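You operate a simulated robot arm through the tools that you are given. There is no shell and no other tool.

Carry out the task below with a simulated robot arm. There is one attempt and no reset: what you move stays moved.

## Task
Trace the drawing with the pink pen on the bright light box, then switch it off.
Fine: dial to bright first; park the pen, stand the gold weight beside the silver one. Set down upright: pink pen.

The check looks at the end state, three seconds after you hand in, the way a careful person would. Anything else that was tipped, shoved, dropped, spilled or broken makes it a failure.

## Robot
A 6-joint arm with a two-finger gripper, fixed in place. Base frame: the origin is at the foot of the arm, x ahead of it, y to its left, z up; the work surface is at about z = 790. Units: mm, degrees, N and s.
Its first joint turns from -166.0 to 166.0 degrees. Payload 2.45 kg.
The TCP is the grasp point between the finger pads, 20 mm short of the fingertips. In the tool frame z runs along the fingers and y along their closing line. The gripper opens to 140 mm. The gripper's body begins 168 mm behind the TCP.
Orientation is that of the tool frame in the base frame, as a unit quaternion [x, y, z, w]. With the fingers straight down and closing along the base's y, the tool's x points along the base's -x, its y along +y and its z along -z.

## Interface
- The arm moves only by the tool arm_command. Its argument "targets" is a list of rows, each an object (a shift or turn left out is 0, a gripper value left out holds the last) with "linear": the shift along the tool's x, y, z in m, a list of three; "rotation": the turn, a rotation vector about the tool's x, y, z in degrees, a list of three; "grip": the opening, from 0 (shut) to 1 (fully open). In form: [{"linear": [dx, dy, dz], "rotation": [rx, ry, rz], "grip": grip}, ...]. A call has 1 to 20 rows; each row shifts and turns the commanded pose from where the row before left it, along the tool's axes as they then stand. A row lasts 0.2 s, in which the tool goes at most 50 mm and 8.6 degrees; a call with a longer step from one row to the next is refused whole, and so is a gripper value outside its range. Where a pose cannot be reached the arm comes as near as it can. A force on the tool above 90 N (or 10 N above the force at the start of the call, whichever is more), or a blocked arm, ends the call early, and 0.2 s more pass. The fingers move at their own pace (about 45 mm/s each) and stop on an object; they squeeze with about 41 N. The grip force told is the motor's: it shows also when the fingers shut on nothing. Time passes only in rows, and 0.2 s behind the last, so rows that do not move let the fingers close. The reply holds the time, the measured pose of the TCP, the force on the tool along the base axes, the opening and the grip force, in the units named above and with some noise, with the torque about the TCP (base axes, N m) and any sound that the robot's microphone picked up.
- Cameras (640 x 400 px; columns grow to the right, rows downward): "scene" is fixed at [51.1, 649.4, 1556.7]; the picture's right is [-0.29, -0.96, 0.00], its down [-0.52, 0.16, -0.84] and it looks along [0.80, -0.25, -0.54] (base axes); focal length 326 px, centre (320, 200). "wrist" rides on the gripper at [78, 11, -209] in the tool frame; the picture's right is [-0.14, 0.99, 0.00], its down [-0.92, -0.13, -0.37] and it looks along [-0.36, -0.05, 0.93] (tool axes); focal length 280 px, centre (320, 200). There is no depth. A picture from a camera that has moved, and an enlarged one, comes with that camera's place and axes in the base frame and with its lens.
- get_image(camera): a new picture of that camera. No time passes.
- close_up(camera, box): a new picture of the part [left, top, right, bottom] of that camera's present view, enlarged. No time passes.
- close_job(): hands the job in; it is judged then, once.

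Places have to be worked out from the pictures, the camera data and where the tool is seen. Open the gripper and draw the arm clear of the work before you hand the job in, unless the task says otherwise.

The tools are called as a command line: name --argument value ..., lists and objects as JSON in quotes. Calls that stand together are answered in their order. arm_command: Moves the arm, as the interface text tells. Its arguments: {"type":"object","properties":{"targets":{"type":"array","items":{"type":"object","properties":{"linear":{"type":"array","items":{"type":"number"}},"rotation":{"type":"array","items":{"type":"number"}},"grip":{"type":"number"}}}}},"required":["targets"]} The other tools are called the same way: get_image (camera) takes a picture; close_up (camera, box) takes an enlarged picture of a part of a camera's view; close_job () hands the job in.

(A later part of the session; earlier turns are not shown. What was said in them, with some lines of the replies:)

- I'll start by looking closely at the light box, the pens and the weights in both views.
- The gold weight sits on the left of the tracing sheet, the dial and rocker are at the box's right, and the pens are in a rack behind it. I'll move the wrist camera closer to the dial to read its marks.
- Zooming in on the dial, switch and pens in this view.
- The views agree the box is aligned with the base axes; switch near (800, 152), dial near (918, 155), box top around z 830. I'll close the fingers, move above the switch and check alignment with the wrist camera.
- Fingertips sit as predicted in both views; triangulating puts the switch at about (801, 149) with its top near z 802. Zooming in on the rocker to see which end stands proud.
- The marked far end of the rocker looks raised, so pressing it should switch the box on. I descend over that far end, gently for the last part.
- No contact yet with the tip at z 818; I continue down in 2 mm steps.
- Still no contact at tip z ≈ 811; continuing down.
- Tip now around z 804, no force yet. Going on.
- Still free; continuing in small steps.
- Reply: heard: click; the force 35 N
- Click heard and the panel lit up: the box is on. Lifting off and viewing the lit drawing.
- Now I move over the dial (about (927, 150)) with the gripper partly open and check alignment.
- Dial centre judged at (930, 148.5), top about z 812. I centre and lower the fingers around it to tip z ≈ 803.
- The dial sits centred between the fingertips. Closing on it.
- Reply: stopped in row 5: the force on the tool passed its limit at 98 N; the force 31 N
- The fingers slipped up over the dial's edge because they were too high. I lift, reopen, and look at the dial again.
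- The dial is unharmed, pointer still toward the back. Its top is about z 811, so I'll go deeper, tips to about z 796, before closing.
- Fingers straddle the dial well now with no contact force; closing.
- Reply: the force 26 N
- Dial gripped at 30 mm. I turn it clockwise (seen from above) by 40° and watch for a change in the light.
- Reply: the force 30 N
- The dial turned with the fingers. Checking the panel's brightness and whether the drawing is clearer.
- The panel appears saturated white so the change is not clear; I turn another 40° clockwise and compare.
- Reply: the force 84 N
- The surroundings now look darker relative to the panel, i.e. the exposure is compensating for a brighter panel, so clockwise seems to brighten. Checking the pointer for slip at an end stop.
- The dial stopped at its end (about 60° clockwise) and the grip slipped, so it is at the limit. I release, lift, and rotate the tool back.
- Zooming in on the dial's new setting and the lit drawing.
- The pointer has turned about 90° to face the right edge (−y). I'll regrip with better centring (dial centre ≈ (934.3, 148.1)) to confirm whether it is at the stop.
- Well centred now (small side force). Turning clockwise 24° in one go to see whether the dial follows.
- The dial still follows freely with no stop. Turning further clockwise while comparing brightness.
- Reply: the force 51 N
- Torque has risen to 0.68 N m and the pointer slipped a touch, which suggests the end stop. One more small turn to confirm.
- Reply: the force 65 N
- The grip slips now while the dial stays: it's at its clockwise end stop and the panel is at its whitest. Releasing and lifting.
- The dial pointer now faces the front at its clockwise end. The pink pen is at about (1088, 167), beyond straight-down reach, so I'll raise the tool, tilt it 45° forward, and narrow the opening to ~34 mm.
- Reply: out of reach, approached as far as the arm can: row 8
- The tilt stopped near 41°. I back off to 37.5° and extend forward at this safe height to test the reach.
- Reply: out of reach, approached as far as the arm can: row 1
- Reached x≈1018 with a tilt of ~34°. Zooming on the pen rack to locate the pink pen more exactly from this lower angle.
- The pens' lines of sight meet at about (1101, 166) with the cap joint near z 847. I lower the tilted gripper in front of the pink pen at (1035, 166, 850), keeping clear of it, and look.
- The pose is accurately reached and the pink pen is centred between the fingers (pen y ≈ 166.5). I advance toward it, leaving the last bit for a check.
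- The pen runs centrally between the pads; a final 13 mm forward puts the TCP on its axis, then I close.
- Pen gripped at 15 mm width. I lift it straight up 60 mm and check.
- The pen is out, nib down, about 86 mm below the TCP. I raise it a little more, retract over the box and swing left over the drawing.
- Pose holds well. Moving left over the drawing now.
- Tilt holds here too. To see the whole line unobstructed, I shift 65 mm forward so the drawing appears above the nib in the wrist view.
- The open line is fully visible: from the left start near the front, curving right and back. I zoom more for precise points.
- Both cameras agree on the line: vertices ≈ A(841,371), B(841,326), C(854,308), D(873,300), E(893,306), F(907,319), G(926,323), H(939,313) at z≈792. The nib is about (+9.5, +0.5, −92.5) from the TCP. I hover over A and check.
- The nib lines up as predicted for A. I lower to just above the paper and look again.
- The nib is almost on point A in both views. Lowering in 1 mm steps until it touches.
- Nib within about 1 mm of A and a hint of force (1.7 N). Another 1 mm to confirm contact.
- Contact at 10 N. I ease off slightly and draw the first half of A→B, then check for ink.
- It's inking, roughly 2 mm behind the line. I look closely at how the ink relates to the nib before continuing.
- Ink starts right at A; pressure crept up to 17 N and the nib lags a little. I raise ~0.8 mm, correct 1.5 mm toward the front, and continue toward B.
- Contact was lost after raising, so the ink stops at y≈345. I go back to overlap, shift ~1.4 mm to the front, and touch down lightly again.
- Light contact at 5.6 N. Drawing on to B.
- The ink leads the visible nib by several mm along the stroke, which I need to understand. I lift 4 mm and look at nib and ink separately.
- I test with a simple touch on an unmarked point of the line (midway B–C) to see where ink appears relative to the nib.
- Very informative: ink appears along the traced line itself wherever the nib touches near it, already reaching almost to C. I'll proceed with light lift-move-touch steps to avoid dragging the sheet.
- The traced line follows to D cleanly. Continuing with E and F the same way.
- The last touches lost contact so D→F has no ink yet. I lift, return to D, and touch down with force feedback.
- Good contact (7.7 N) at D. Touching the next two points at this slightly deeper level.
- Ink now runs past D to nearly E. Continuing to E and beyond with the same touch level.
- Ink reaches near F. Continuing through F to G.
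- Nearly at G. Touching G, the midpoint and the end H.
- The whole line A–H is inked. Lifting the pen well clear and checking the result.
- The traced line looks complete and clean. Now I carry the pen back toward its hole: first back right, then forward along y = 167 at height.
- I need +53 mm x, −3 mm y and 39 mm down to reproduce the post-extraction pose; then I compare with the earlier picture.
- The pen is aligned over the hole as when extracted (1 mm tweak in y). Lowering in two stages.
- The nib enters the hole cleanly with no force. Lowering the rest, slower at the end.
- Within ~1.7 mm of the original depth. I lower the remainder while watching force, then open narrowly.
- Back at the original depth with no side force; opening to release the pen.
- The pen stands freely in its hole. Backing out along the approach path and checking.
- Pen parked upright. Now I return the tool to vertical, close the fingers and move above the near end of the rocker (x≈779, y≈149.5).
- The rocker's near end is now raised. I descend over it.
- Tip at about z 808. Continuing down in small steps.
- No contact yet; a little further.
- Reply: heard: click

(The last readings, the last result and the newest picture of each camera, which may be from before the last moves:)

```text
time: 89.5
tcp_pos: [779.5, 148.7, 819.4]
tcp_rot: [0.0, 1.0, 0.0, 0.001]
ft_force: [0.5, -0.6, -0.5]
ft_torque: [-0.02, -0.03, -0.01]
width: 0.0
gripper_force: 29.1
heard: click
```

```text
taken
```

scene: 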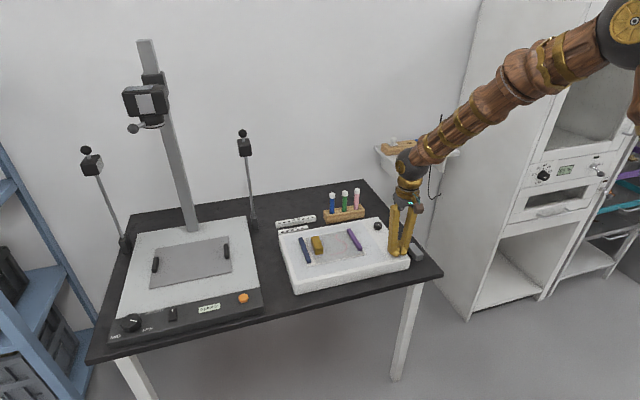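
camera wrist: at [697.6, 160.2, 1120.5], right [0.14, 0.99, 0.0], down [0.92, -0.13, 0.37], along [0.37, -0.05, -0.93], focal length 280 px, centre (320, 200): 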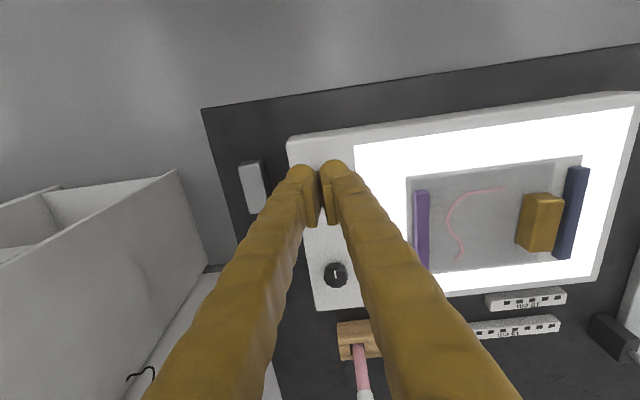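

Click — the light is off. I lift away and view silver and gold weights to measure them.

arm_command --targets '[{"linear": [0, 0, -0.02]}, {"linear": [0, 0, -0.045]}, {"linear": [0.02, 0, -0.04]}, {"linear": [0.03, 0, -0.035]}, {"linear": [0.03, 0, 0]}, {}]'

get_image --camera "wrist"

close_up --camera "scene" --box '[270, 200, 450, 310]'

close_up --camera "wrist" --box '[210, 130, 370, 250]'

```text
time: 90.9
tcp_pos: [699.9, 149.1, 959.8]
tcp_rot: [0.001, 1.0, 0.0, 0.001]
ft_force: [-0.1, -0.1, 0.2]
ft_torque: [-0.01, 0.01, 0.0]
width: 0.0
gripper_force: 29.6
```

```text
taken
camera wrist: at [621.0, 160.2, 1168.3], right [0.14, 0.99, 0.0], down [0.92, -0.13, 0.37], along [0.37, -0.05, -0.93], focal length 280 px, centre (320, 200)
```

wrist: 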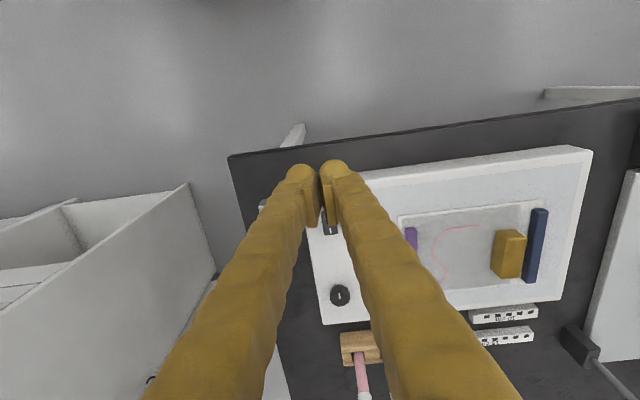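

```text
3.56 times, centred on (360, 255) of scene
camera zoom: at [51.1, 649.4, 1556.7], right [-0.29, -0.96, 0.0], down [-0.52, 0.16, -0.84], along [0.8, -0.25, -0.54], focal length 1159 px, centre (178, 4)
```

zoom: 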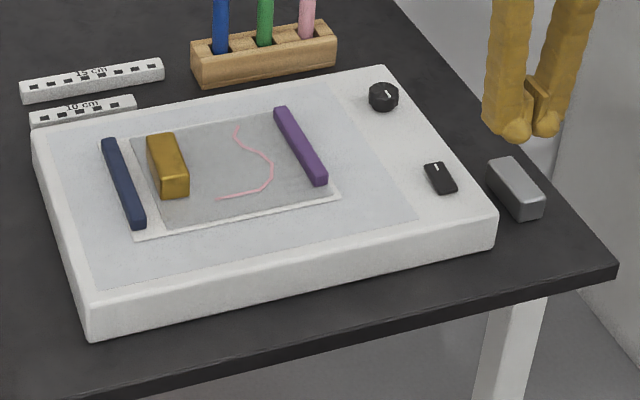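

```text
3.33 times, centred on (290, 190) of wrist
camera zoom: at [621.0, 160.2, 1168.3], right [0.14, 0.99, 0.0], down [0.92, -0.13, 0.37], along [0.37, -0.05, -0.93], focal length 935 px, centre (420, 233)
```

zoom: 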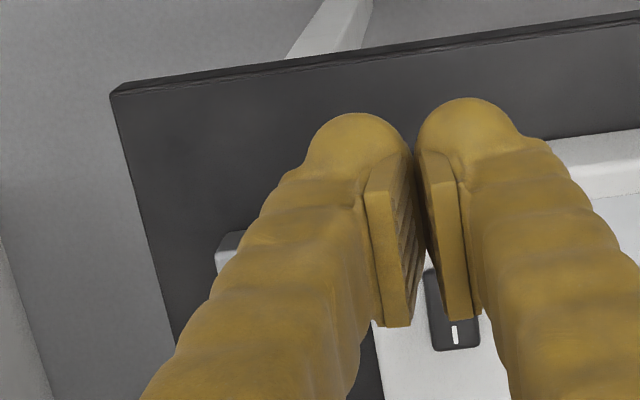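

Light off, pen parked, line traced. The silver weight is at about (806, 59), 66×29 mm, with the free strip behind it (x>850). Now I move above the gold weight with the gripper opening.

arm_command --targets '[{"linear": [-0.0226, 0.032, 0], "grip": 0.5}, {"linear": [-0.0226, 0.032, 0]}, {"linear": [-0.0226, 0.032, 0]}, {"linear": [-0.0226, 0.032, 0]}, {"linear": [-0.0226, 0.032, 0]}, {"linear": [-0.0226, 0.032, 0]}, {"linear": [-0.0226, 0.032, 0]}, {"linear": [-0.0226, 0.032, 0]}, {"linear": [0, 0, 0.03]}, {}]'

get_image --camera "wrist"

close_up --camera "scene" --box '[285, 210, 385, 280]'

```text
time: 93.1
tcp_pos: [879.8, 405.7, 927.7]
tcp_rot: [0.002, 1.0, 0.0, 0.001]
ft_force: [0.8, 0.8, 0.5]
ft_torque: [-0.02, 0.01, 0.0]
width: 70.1
gripper_force: 0.1
```

```text
taken
camera wrist: at [801.9, 416.8, 1137.1], right [0.14, 0.99, 0.0], down [0.92, -0.13, 0.37], along [0.37, -0.05, -0.93], focal length 280 px, centre (320, 200)
```

wrist: 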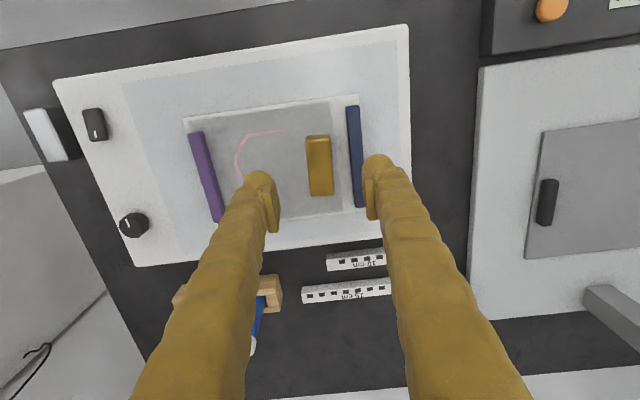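

```text
5.71 times, centred on (335, 245) of scene
camera zoom: at [51.1, 649.4, 1556.7], right [-0.29, -0.96, 0.0], down [-0.52, 0.16, -0.84], along [0.8, -0.25, -0.54], focal length 1863 px, centre (234, -57)
```

zoom: 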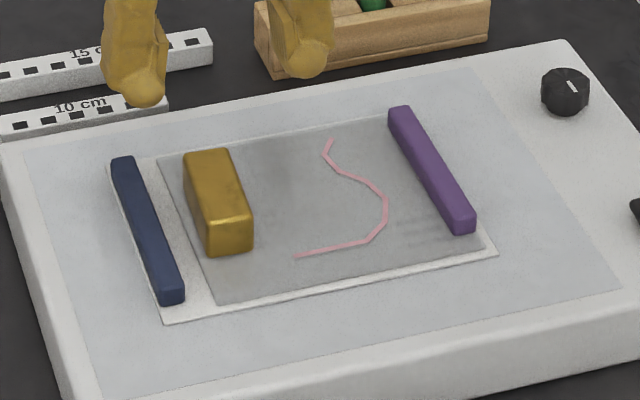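

The navy bar lies close to the gold weight's left side, so I zoom in to measure the gap and heights.

close_up --camera "wrist" --box '[270, 90, 400, 220]'

close_up --camera "scene" --box '[295, 230, 335, 265]'

```text
3.08 times, centred on (335, 155) of wrist
camera zoom: at [801.9, 416.8, 1137.1], right [0.14, 0.99, 0.0], down [0.92, -0.13, 0.37], along [0.37, -0.05, -0.93], focal length 863 px, centre (274, 338)
```

zoom: 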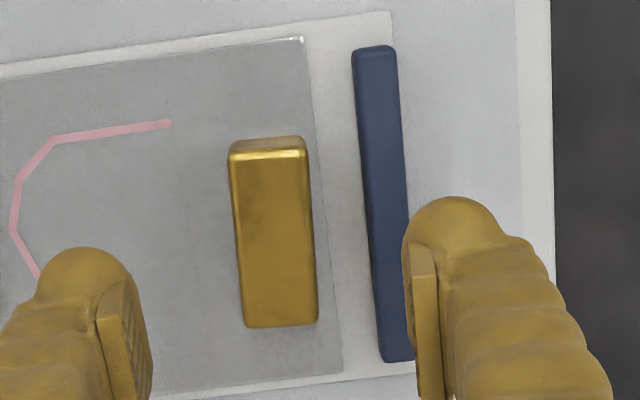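

```text
11.43 times, centred on (315, 248) of scene
camera zoom: at [51.1, 649.4, 1556.7], right [-0.29, -0.96, 0.0], down [-0.52, 0.16, -0.84], along [0.8, -0.25, -0.54], focal length 3726 px, centre (377, -343)
```

zoom: 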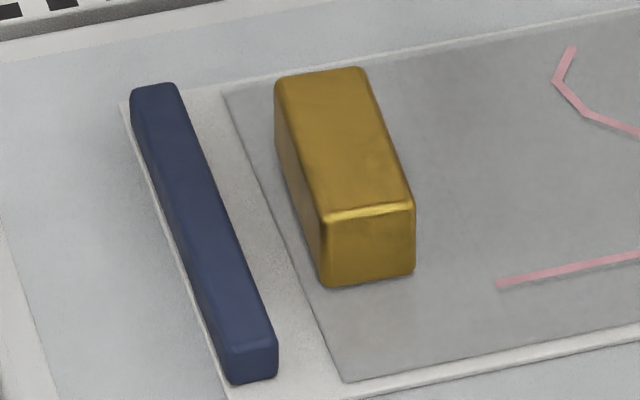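

Gold top face is centred near (886, 405) at z≈820, yawed about −3°, and the navy bar starts at y≈440 (top ≈803). I'll grip across its width with tips kept above the navy bar, opening ~39 mm.

arm_command --targets '[{"linear": [-0.0063, -0.0007, 0.01], "grip": 0.28}, {"rotation": [0, 0, 3.3]}, {"linear": [0, 0, 0.02]}, {"linear": [0, 0, 0.03]}, {"linear": [0, 0, 0.015]}, {}]'

get_image --camera "wrist"

close_up --camera "scene" --box '[290, 215, 350, 265]'

```text
time: 94.5
tcp_pos: [888.0, 406.0, 853.4]
tcp_rot: [0.03, 1.0, -0.001, 0.0]
ft_force: [0.6, 0.0, 0.2]
ft_torque: [0.04, 0.0, -0.02]
width: 39.0
gripper_force: 0.0
```

```text
taken
camera wrist: at [809.8, 421.3, 1061.4], right [0.2, 0.98, 0.0], down [0.91, -0.18, 0.37], along [0.36, -0.07, -0.93], focal length 280 px, centre (320, 200)
```

wrist: 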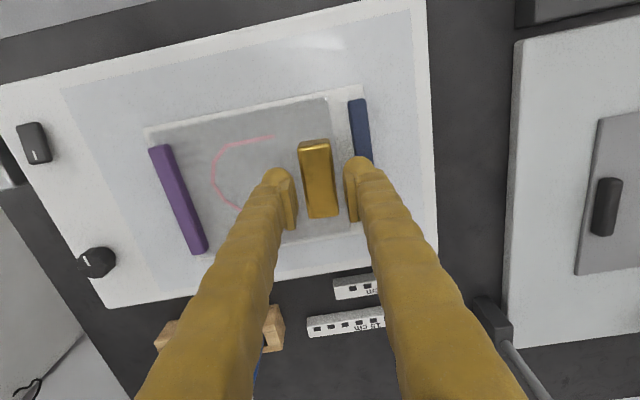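

```text
8.00 times, centred on (320, 240) of scene
camera zoom: at [51.1, 649.4, 1556.7], right [-0.29, -0.96, 0.0], down [-0.52, 0.16, -0.84], along [0.8, -0.25, -0.54], focal length 2608 px, centre (320, -120)
```

zoom: 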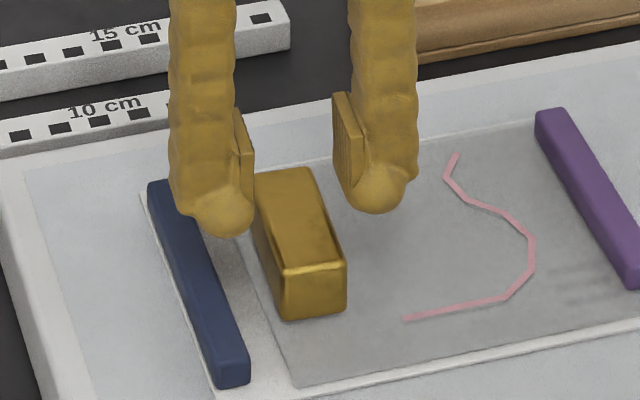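

The gold weight is centred between the fingers. Lowering 28 mm, slowly at the end.

arm_command --targets '[{"linear": [0, 0, 0.015]}, {"linear": [0, 0, 0.007]}, {"linear": [0, 0, 0.003]}, {"linear": [0, 0, 0.003]}, {}]'

get_image --camera "wrist"

close_up --camera "scene" --box '[290, 215, 350, 265]'

```text
time: 95.7
tcp_pos: [886.0, 404.6, 826.5]
tcp_rot: [0.029, 1.0, 0.0, 0.0]
ft_force: [0.0, 0.0, 1.3]
ft_torque: [0.01, 0.04, 0.0]
width: 38.9
gripper_force: 0.0
```

```text
taken
camera wrist: at [809.5, 420.8, 1034.1], right [0.2, 0.98, 0.0], down [0.91, -0.18, 0.37], along [0.36, -0.07, -0.93], focal length 280 px, centre (320, 200)
```

wrist: 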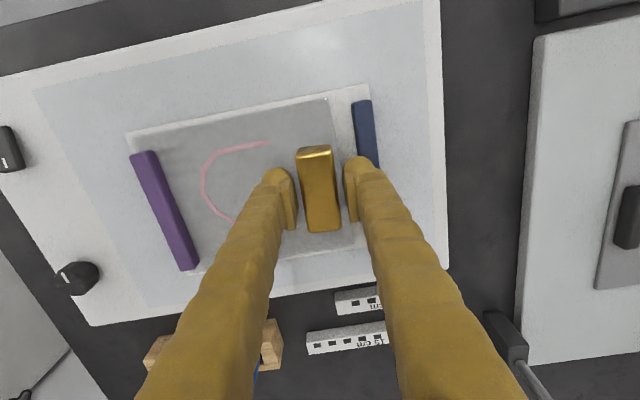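

```text
8.00 times, centred on (320, 240) of scene
camera zoom: at [51.1, 649.4, 1556.7], right [-0.29, -0.96, 0.0], down [-0.52, 0.16, -0.84], along [0.8, -0.25, -0.54], focal length 2608 px, centre (320, -120)
```

zoom: 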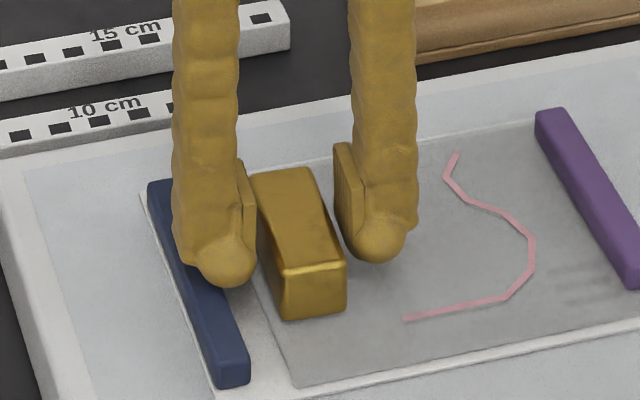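

No contact and centred. Closing on the gold weight.

arm_command --targets '[{"grip": 0}, {}, {}, {}]'

close_up --camera "scene" --box '[290, 215, 350, 265]'

```text
time: 96.7
tcp_pos: [886.8, 404.3, 826.3]
tcp_rot: [0.03, 1.0, 0.0, 0.001]
ft_force: [-0.4, 0.0, 1.3]
ft_torque: [0.03, 0.0, 0.02]
width: 28.9
gripper_force: 40.9
```

```text
8.00 times, centred on (320, 240) of scene
camera zoom: at [51.1, 649.4, 1556.7], right [-0.29, -0.96, 0.0], down [-0.52, 0.16, -0.84], along [0.8, -0.25, -0.54], focal length 2608 px, centre (320, -120)
```

zoom: 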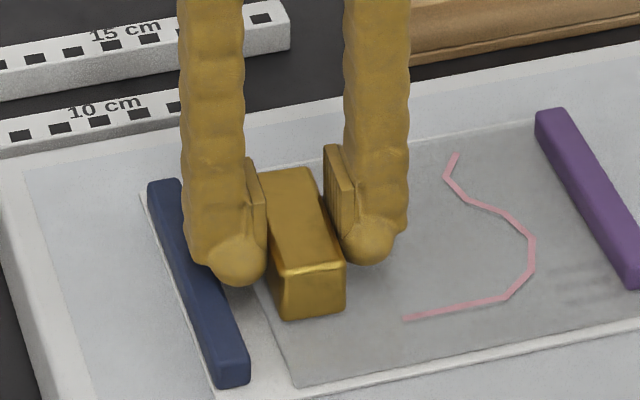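

Gripped at 28.9 mm. Lifting gently and checking.

arm_command --targets '[{"linear": [0, 0, -0.004]}, {"linear": [0, 0, -0.01]}, {"linear": [0, 0, -0.02]}, {"linear": [0, 0, -0.03]}, {"linear": [0, 0, -0.03]}, {}]'

get_image --camera "wrist"

close_up --camera "scene" --box '[270, 185, 380, 275]'

```text
time: 98.1
tcp_pos: [886.8, 405.1, 920.1]
tcp_rot: [0.029, 1.0, 0.0, 0.001]
ft_force: [0.4, -0.7, -3.5]
ft_torque: [0.01, -0.02, -0.02]
width: 29.0
gripper_force: 41.0
```

```text
taken
camera wrist: at [809.5, 421.1, 1129.0], right [0.2, 0.98, 0.0], down [0.91, -0.18, 0.37], along [0.36, -0.07, -0.93], focal length 280 px, centre (320, 200)
```

wrist: 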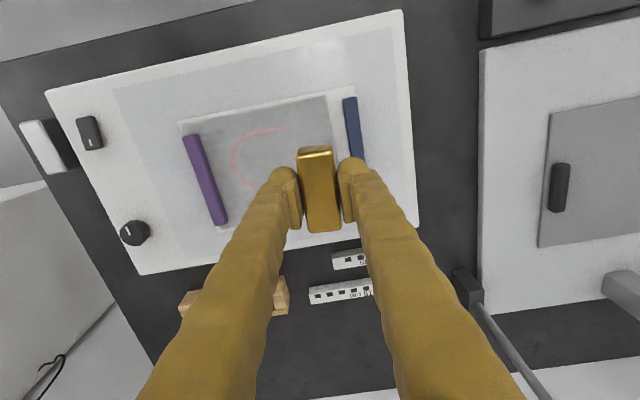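

```text
4.44 times, centred on (325, 230) of scene
camera zoom: at [51.1, 649.4, 1556.7], right [-0.29, -0.96, 0.0], down [-0.52, 0.16, -0.84], along [0.8, -0.25, -0.54], focal length 1449 px, centre (298, 67)
```

zoom: 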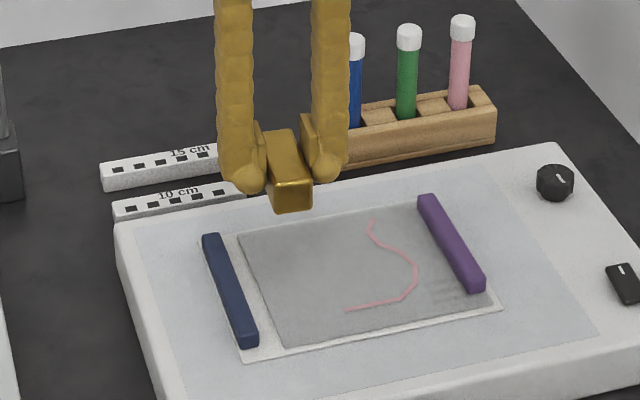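

The gold weight is held firmly and the sheet is undisturbed. I square the tool and carry it toward the right, stopping at y≈145 to look at the silver weight and the surroundings.

arm_command --targets '[{"rotation": [0, 0, -3.3]}, {"linear": [0, -0.037, 0]}, {"linear": [0, -0.037, 0]}, {"linear": [0, -0.037, 0]}, {"linear": [0, -0.037, 0]}, {"linear": [0, -0.037, 0]}, {"linear": [0, -0.037, 0]}, {"linear": [0, -0.037, 0]}, {}]'

get_image --camera "wrist"

get_image --camera "scene"

```text
time: 100.1
tcp_pos: [886.8, 144.3, 918.5]
tcp_rot: [0.0, 1.0, 0.0, 0.001]
ft_force: [-0.4, -0.2, -3.0]
ft_torque: [0.02, -0.01, -0.02]
width: 29.0
gripper_force: 40.8
```

```text
taken
camera wrist: at [809.1, 156.4, 1127.3], right [0.14, 0.99, 0.0], down [0.92, -0.13, 0.37], along [0.37, -0.05, -0.93], focal length 280 px, centre (320, 200)
```

wrist: 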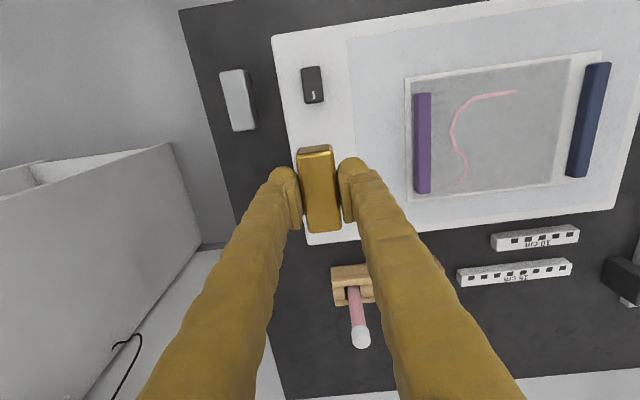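

```text
taken
```

scene: 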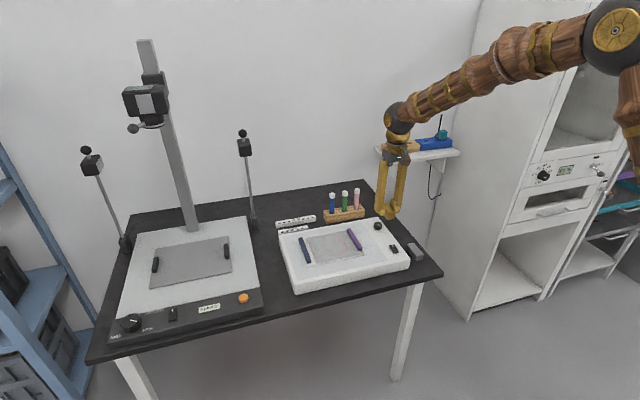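

The cabinet is far off; the area behind the silver weight is free. Zooming in on the silver weight for accurate extents.

close_up --camera "wrist" --box '[170, 40, 330, 160]'

close_up --camera "scene" --box '[365, 210, 455, 280]'

```text
3.33 times, centred on (250, 100) of wrist
camera zoom: at [809.1, 156.4, 1127.3], right [0.14, 0.99, 0.0], down [0.92, -0.13, 0.37], along [0.37, -0.05, -0.93], focal length 935 px, centre (553, 533)
```

zoom: 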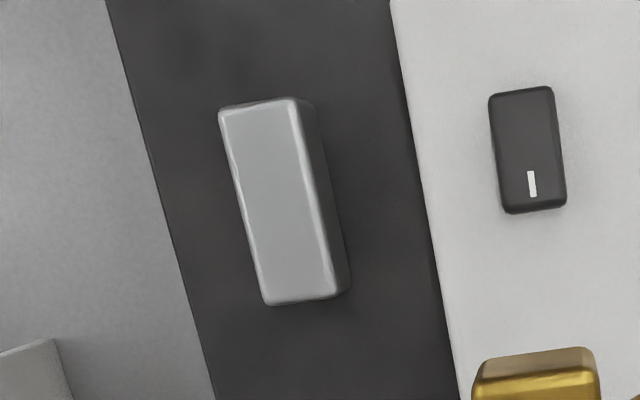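

```text
5.71 times, centred on (410, 245) of scene
camera zoom: at [51.1, 649.4, 1556.7], right [-0.29, -0.96, 0.0], down [-0.52, 0.16, -0.84], along [0.8, -0.25, -0.54], focal length 1863 px, centre (-194, -57)
```

zoom: 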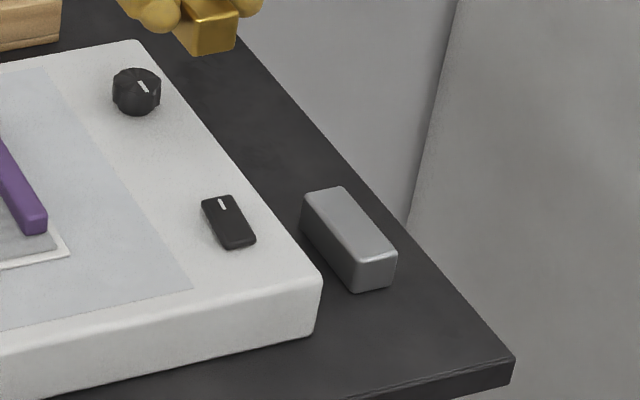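

Silver spans x 776–842, y 45–71; box side at y≈112, table edge y≈7. I'll place gold in line right behind it: centre (887.5, 58), gap ≈ 12 mm. Moving over and starting down.

arm_command --targets '[{"linear": [0, -0.0437, 0]}, {"linear": [-0.0005, -0.0437, 0]}, {}, {"linear": [0, 0, 0.035]}, {"linear": [0, 0, 0.035]}, {"linear": [0, 0, 0.025]}, {}]'

get_image --camera "wrist"

close_up --camera "scene" --box '[365, 200, 455, 270]'

```text
time: 101.7
tcp_pos: [888.0, 58.4, 825.3]
tcp_rot: [0.0, 1.0, 0.0, 0.001]
ft_force: [0.2, -0.1, -4.6]
ft_torque: [0.0, 0.02, 0.01]
width: 29.1
gripper_force: 41.1
```

```text
taken
camera wrist: at [809.3, 69.2, 1033.5], right [0.14, 0.99, 0.0], down [0.92, -0.13, 0.37], along [0.37, -0.05, -0.93], focal length 280 px, centre (320, 200)
```

wrist: 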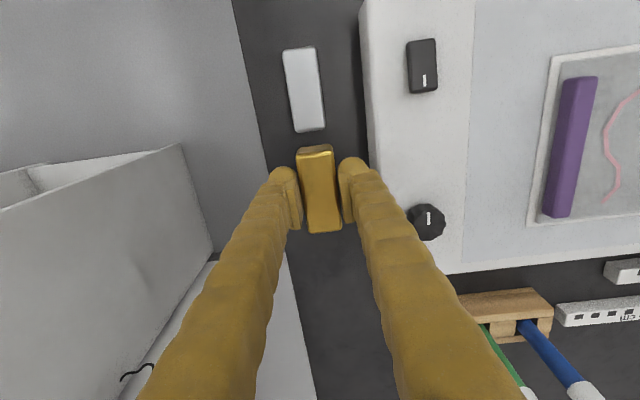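

```text
5.71 times, centred on (410, 235) of scene
camera zoom: at [51.1, 649.4, 1556.7], right [-0.29, -0.96, 0.0], down [-0.52, 0.16, -0.84], along [0.8, -0.25, -0.54], focal length 1863 px, centre (-194, 0)
```

zoom: 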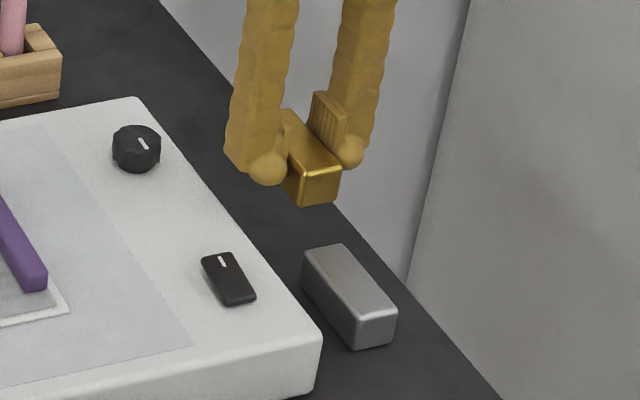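

Well lined up behind the silver. Continuing down.

arm_command --targets '[{"linear": [0, 0, 0.015]}, {"linear": [0, 0, 0.012]}, {"linear": [0, 0, 0.004]}, {"linear": [0, 0, 0.003]}, {}]'

get_image --camera "wrist"

close_up --camera "scene" --box '[365, 200, 455, 270]'

```text
time: 102.9
tcp_pos: [887.1, 57.7, 791.1]
tcp_rot: [0.001, 1.0, 0.001, 0.001]
ft_force: [-1.3, -0.4, -3.6]
ft_torque: [-0.01, 0.0, 0.02]
width: 28.7
gripper_force: 41.6
```

```text
taken
camera wrist: at [809.1, 69.4, 999.3], right [0.14, 0.99, 0.0], down [0.92, -0.13, 0.37], along [0.37, -0.05, -0.93], focal length 280 px, centre (320, 200)
```

wrist: 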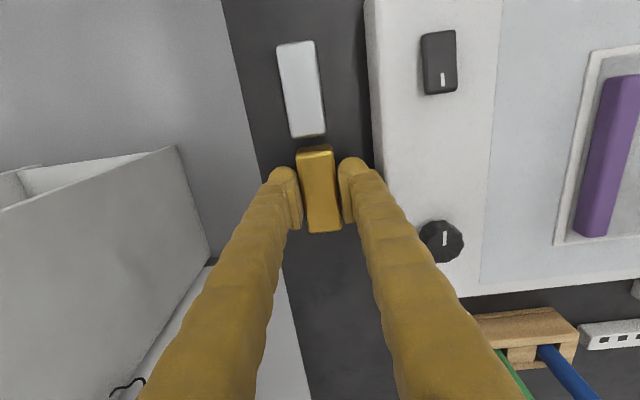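

```text
5.71 times, centred on (410, 235) of scene
camera zoom: at [51.1, 649.4, 1556.7], right [-0.29, -0.96, 0.0], down [-0.52, 0.16, -0.84], along [0.8, -0.25, -0.54], focal length 1863 px, centre (-194, 0)
```

zoom: 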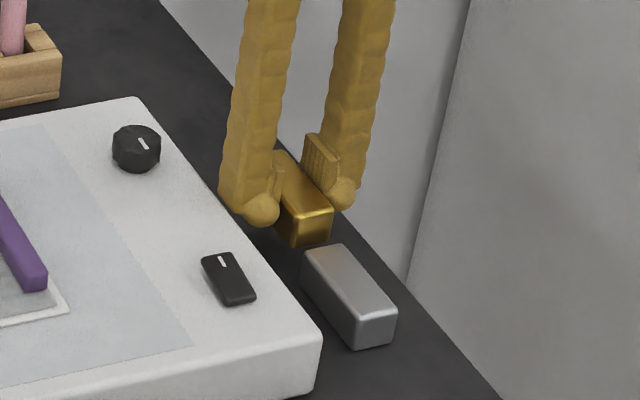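

Gold is just above the table with a clear gap to silver. Descending in 2 mm steps until contact.

arm_command --targets '[{"linear": [0, 0, 0.002]}, {"linear": [0, 0, 0.002]}, {"linear": [0, 0, 0.0015]}, {"linear": [0, 0, 0.0015]}, {}]'

```text
time: 104.1
tcp_pos: [887.5, 59.0, 784.2]
tcp_rot: [0.001, 1.0, 0.0, 0.0]
ft_force: [0.0, -0.2, -4.2]
ft_torque: [0.02, -0.02, 0.0]
width: 28.7
gripper_force: 41.2
```

No contact yet; smaller steps.

arm_command --targets '[{"linear": [0, 0, 0.001]}, {"linear": [0, 0, 0.001]}, {"linear": [0, 0, 0.001]}, {}]'

close_up --camera "scene" --box '[380, 215, 430, 255]'

```text
time: 105.1
tcp_pos: [887.8, 56.6, 781.3]
tcp_rot: [0.001, 1.0, 0.0, 0.001]
ft_force: [0.6, 0.3, -3.2]
ft_torque: [0.0, 0.01, 0.01]
width: 29.1
gripper_force: 40.8
```

```text
10.00 times, centred on (405, 235) of scene
camera zoom: at [51.1, 649.4, 1556.7], right [-0.29, -0.96, 0.0], down [-0.52, 0.16, -0.84], along [0.8, -0.25, -0.54], focal length 3260 px, centre (-530, -150)
```

zoom: 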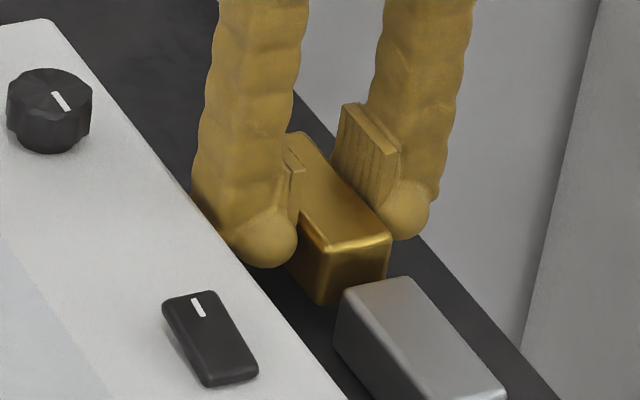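

Still hanging just above the table (weight −3 to −4 N unchanged). Continuing in 1 mm steps.

arm_command --targets '[{"linear": [0, 0, 0.001]}, {"linear": [0, 0, 0.001]}, {"linear": [0, 0, 0.001]}, {}]'

```text
time: 106.1
tcp_pos: [888.4, 58.4, 778.9]
tcp_rot: [0.001, 1.0, 0.0, 0.001]
ft_force: [0.1, 0.8, -4.9]
ft_torque: [-0.01, -0.01, 0.0]
width: 29.0
gripper_force: 40.7
```

arm_command --targets '[{"linear": [0, 0, 0.001]}, {"linear": [0, 0, 0.001]}, {}]'

get_image --camera "wrist"

close_up --camera "scene" --box '[380, 215, 430, 255]'

```text
time: 106.9
tcp_pos: [889.2, 57.0, 776.7]
tcp_rot: [0.001, 1.0, 0.0, 0.001]
ft_force: [0.5, -0.8, -4.3]
ft_torque: [-0.04, 0.01, 0.01]
width: 28.9
gripper_force: 41.2
```

```text
taken
camera wrist: at [809.2, 68.9, 984.9], right [0.14, 0.99, 0.0], down [0.92, -0.13, 0.37], along [0.37, -0.05, -0.93], focal length 280 px, centre (320, 200)
```

wrist: 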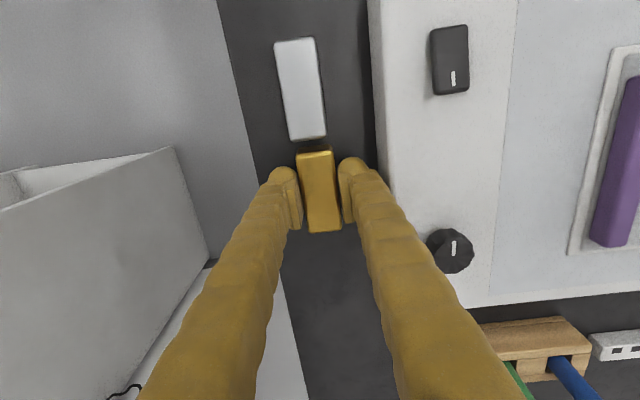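

```text
10.00 times, centred on (405, 235) of scene
camera zoom: at [51.1, 649.4, 1556.7], right [-0.29, -0.96, 0.0], down [-0.52, 0.16, -0.84], along [0.8, -0.25, -0.54], focal length 3260 px, centre (-530, -150)
```

zoom: 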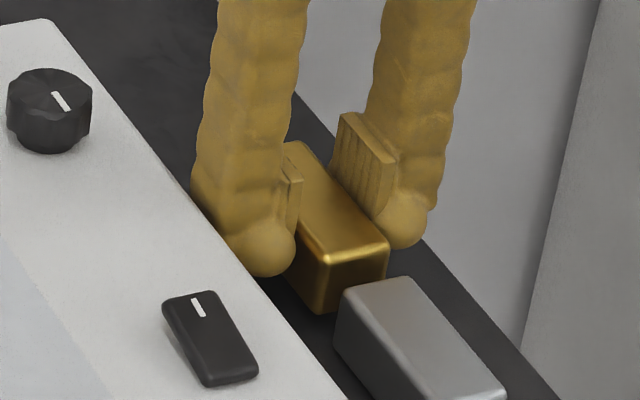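

Not yet touching. Continuing down 1 mm at a time.

arm_command --targets '[{"linear": [0, 0, 0.001]}, {"linear": [0, 0, 0.001]}, {"linear": [0, 0, 0.001]}, {}]'

```text
time: 107.9
tcp_pos: [885.8, 58.0, 774.7]
tcp_rot: [0.001, 1.0, 0.0, 0.001]
ft_force: [-0.1, 0.3, -3.7]
ft_torque: [-0.03, 0.0, -0.06]
width: 28.7
gripper_force: 41.0
```

arm_command --targets '[{"linear": [0, 0, 0.001]}, {"linear": [0, 0, 0.001]}, {"linear": [0, 0, 0.001]}, {}]'

close_up --camera "scene" --box '[380, 215, 430, 255]'

```text
time: 108.9
tcp_pos: [888.4, 58.0, 771.2]
tcp_rot: [0.001, 1.0, -0.001, 0.0]
ft_force: [0.2, -0.7, -3.4]
ft_torque: [0.03, 0.01, -0.02]
width: 29.0
gripper_force: 41.6
```

```text
10.00 times, centred on (405, 235) of scene
camera zoom: at [51.1, 649.4, 1556.7], right [-0.29, -0.96, 0.0], down [-0.52, 0.16, -0.84], along [0.8, -0.25, -0.54], focal length 3260 px, centre (-530, -150)
```

zoom: 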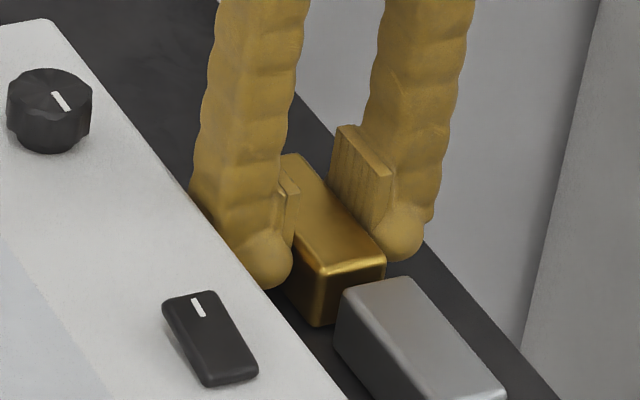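

Still free; earlier triangulation suggested the table could be as low as z≈735, so I continue cautiously.

arm_command --targets '[{"linear": [0, 0, 0.001]}, {"linear": [0, 0, 0.001]}, {"linear": [0, 0, 0.001]}, {}]'

```text
time: 109.9
tcp_pos: [887.6, 57.8, 768.9]
tcp_rot: [0.001, 1.0, 0.0, 0.001]
ft_force: [-3.6, -0.1, 35.0]
ft_torque: [-0.01, -0.03, -0.03]
width: 29.0
gripper_force: 40.8
```

Touched down (35 N). I ease up slightly so it just rests, then check before opening.

arm_command --targets '[{"linear": [0, 0, -0.0008]}, {"linear": [0, 0, -0.0006]}, {}]'

close_up --camera "scene" --box '[380, 215, 430, 255]'

get_image --camera "wrist"

```text
time: 110.7
tcp_pos: [886.1, 58.1, 769.1]
tcp_rot: [0.001, 1.0, 0.0, 0.0]
ft_force: [6.3, -0.3, 12.6]
ft_torque: [-0.01, -0.73, -0.06]
width: 29.0
gripper_force: 41.0
```

```text
10.00 times, centred on (405, 235) of scene
camera zoom: at [51.1, 649.4, 1556.7], right [-0.29, -0.96, 0.0], down [-0.52, 0.16, -0.84], along [0.8, -0.25, -0.54], focal length 3260 px, centre (-530, -150)
```

zoom: 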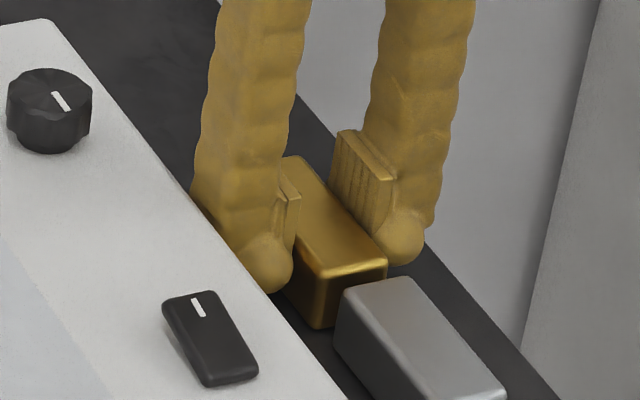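

```text
taken
camera wrist: at [808.6, 69.2, 977.1], right [0.14, 0.99, 0.0], down [0.92, -0.13, 0.37], along [0.37, -0.05, -0.93], focal length 280 px, centre (320, 200)
```

wrist: 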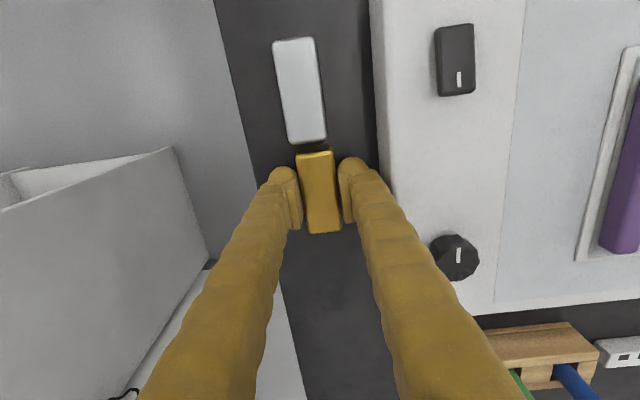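

The gold weight rests on the table in line with silver, with a small gap. Opening the fingers a little to release.

arm_command --targets '[{"grip": 0.27}, {}, {}]'

close_up --camera "wrist" --box '[250, 20, 410, 250]'

close_up --camera "scene" --box '[380, 215, 430, 255]'

```text
time: 111.5
tcp_pos: [887.0, 56.9, 770.1]
tcp_rot: [0.001, 1.0, 0.0, 0.0]
ft_force: [0.8, -0.8, 0.4]
ft_torque: [-0.01, -0.01, 0.0]
width: 37.9
gripper_force: 0.1
```

```text
1.74 times, centred on (330, 135) of wrist
camera zoom: at [808.6, 69.2, 977.3], right [0.14, 0.99, 0.0], down [0.92, -0.13, 0.37], along [0.37, -0.05, -0.93], focal length 488 px, centre (303, 313)
```

zoom: 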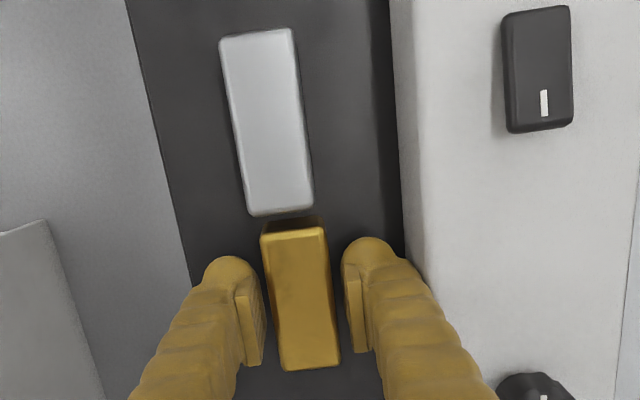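

```text
10.00 times, centred on (405, 235) of scene
camera zoom: at [51.1, 649.4, 1556.7], right [-0.29, -0.96, 0.0], down [-0.52, 0.16, -0.84], along [0.8, -0.25, -0.54], focal length 3260 px, centre (-530, -150)
```

zoom: 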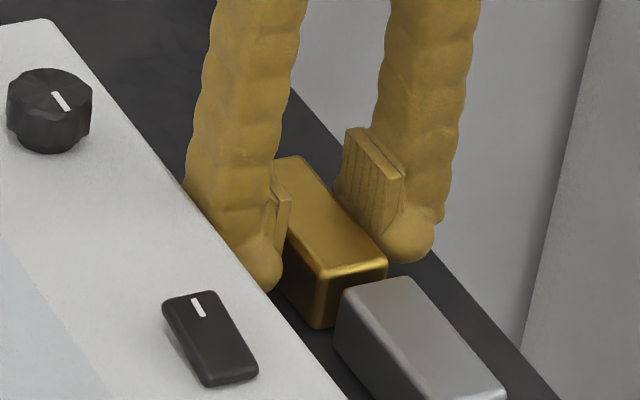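

Released and resting flat. Lifting straight up and withdrawing clear of the work.

arm_command --targets '[{"linear": [0, 0, -0.01]}, {"linear": [0, 0, -0.03]}, {"linear": [0, 0, -0.045]}, {"linear": [0, 0, -0.045]}, {"linear": [0, 0, -0.045]}, {"linear": [0.03, 0, -0.035], "grip": 1.0}, {"linear": [0.04, 0, -0.02]}, {"linear": [0.04, 0, 0]}, {"linear": [0.045, 0, 0]}, {"linear": [0.045, 0, 0]}, {}, {}, {}, {}]'

get_image --camera "wrist"

get_image --camera "scene"

close_up --camera "scene" --box '[270, 180, 450, 300]'

```text
time: 114.5
tcp_pos: [686.9, 58.6, 999.3]
tcp_rot: [0.002, 1.0, 0.001, 0.001]
ft_force: [0.4, -0.1, -0.2]
ft_torque: [0.01, 0.02, 0.0]
width: 140.1
gripper_force: 0.1
```

```text
taken
camera wrist: at [609.5, 70.0, 1208.3], right [0.14, 0.99, 0.0], down [0.92, -0.13, 0.37], along [0.37, -0.05, -0.93], focal length 280 px, centre (320, 200)
```

wrist: 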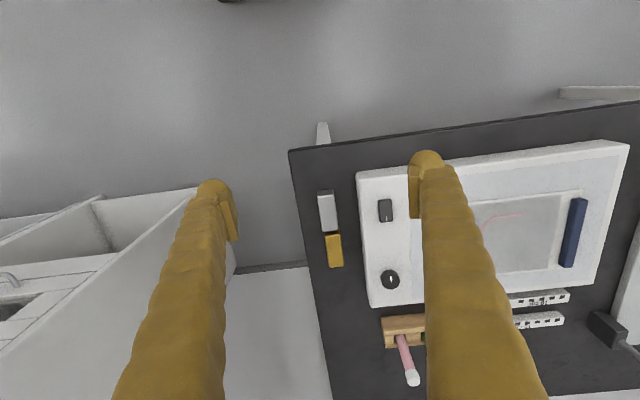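

```text
taken
```

scene: 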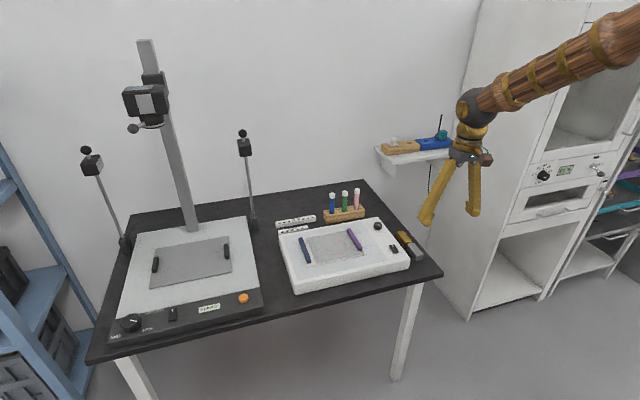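

```text
3.33 times, centred on (360, 240) of scene
camera zoom: at [51.1, 649.4, 1556.7], right [-0.29, -0.96, 0.0], down [-0.52, 0.16, -0.84], along [0.8, -0.25, -0.54], focal length 1087 px, centre (187, 67)
```

zoom: 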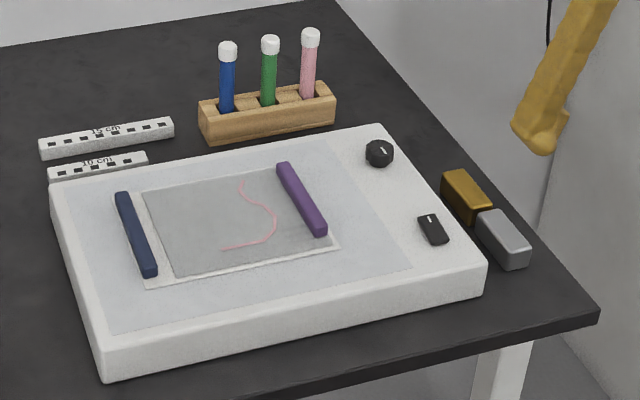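

Final check: the line is fully traced and the light is off, with the dial at its bright end stop. The pink pen stands in its rack hole, gold stands by silver, and the arm is open and clear. Handing in.

close_job

```text
The job is handed in.
```

I traced the whole drawing in pink and then switched the light box off. The job is handed in, but I don't have the check's result yet.

- **Dial:** I turned it clockwise until it stopped, before tracing. It has no visible markings. I judged clockwise to be brighter from how white the panel looked, so that direction is likely but not certain.
- **Pink pen:** It is back upright in its original hole in the rack.
- **Gold weight:** It stands on the table end to end behind the silver one, with a gap of about 6 to 10 mm. There wasn't enough room to put them side by side.
- **Tracing sheet:** It slid about 2 mm to the right under the first stroke, taking the purple bar and the gold weight with it. I then switched to light touches and saw no further shift. The first part of the pink line sits roughly 2 to 3 mm off the original.

The gripper is open and the arm is clear of the table.
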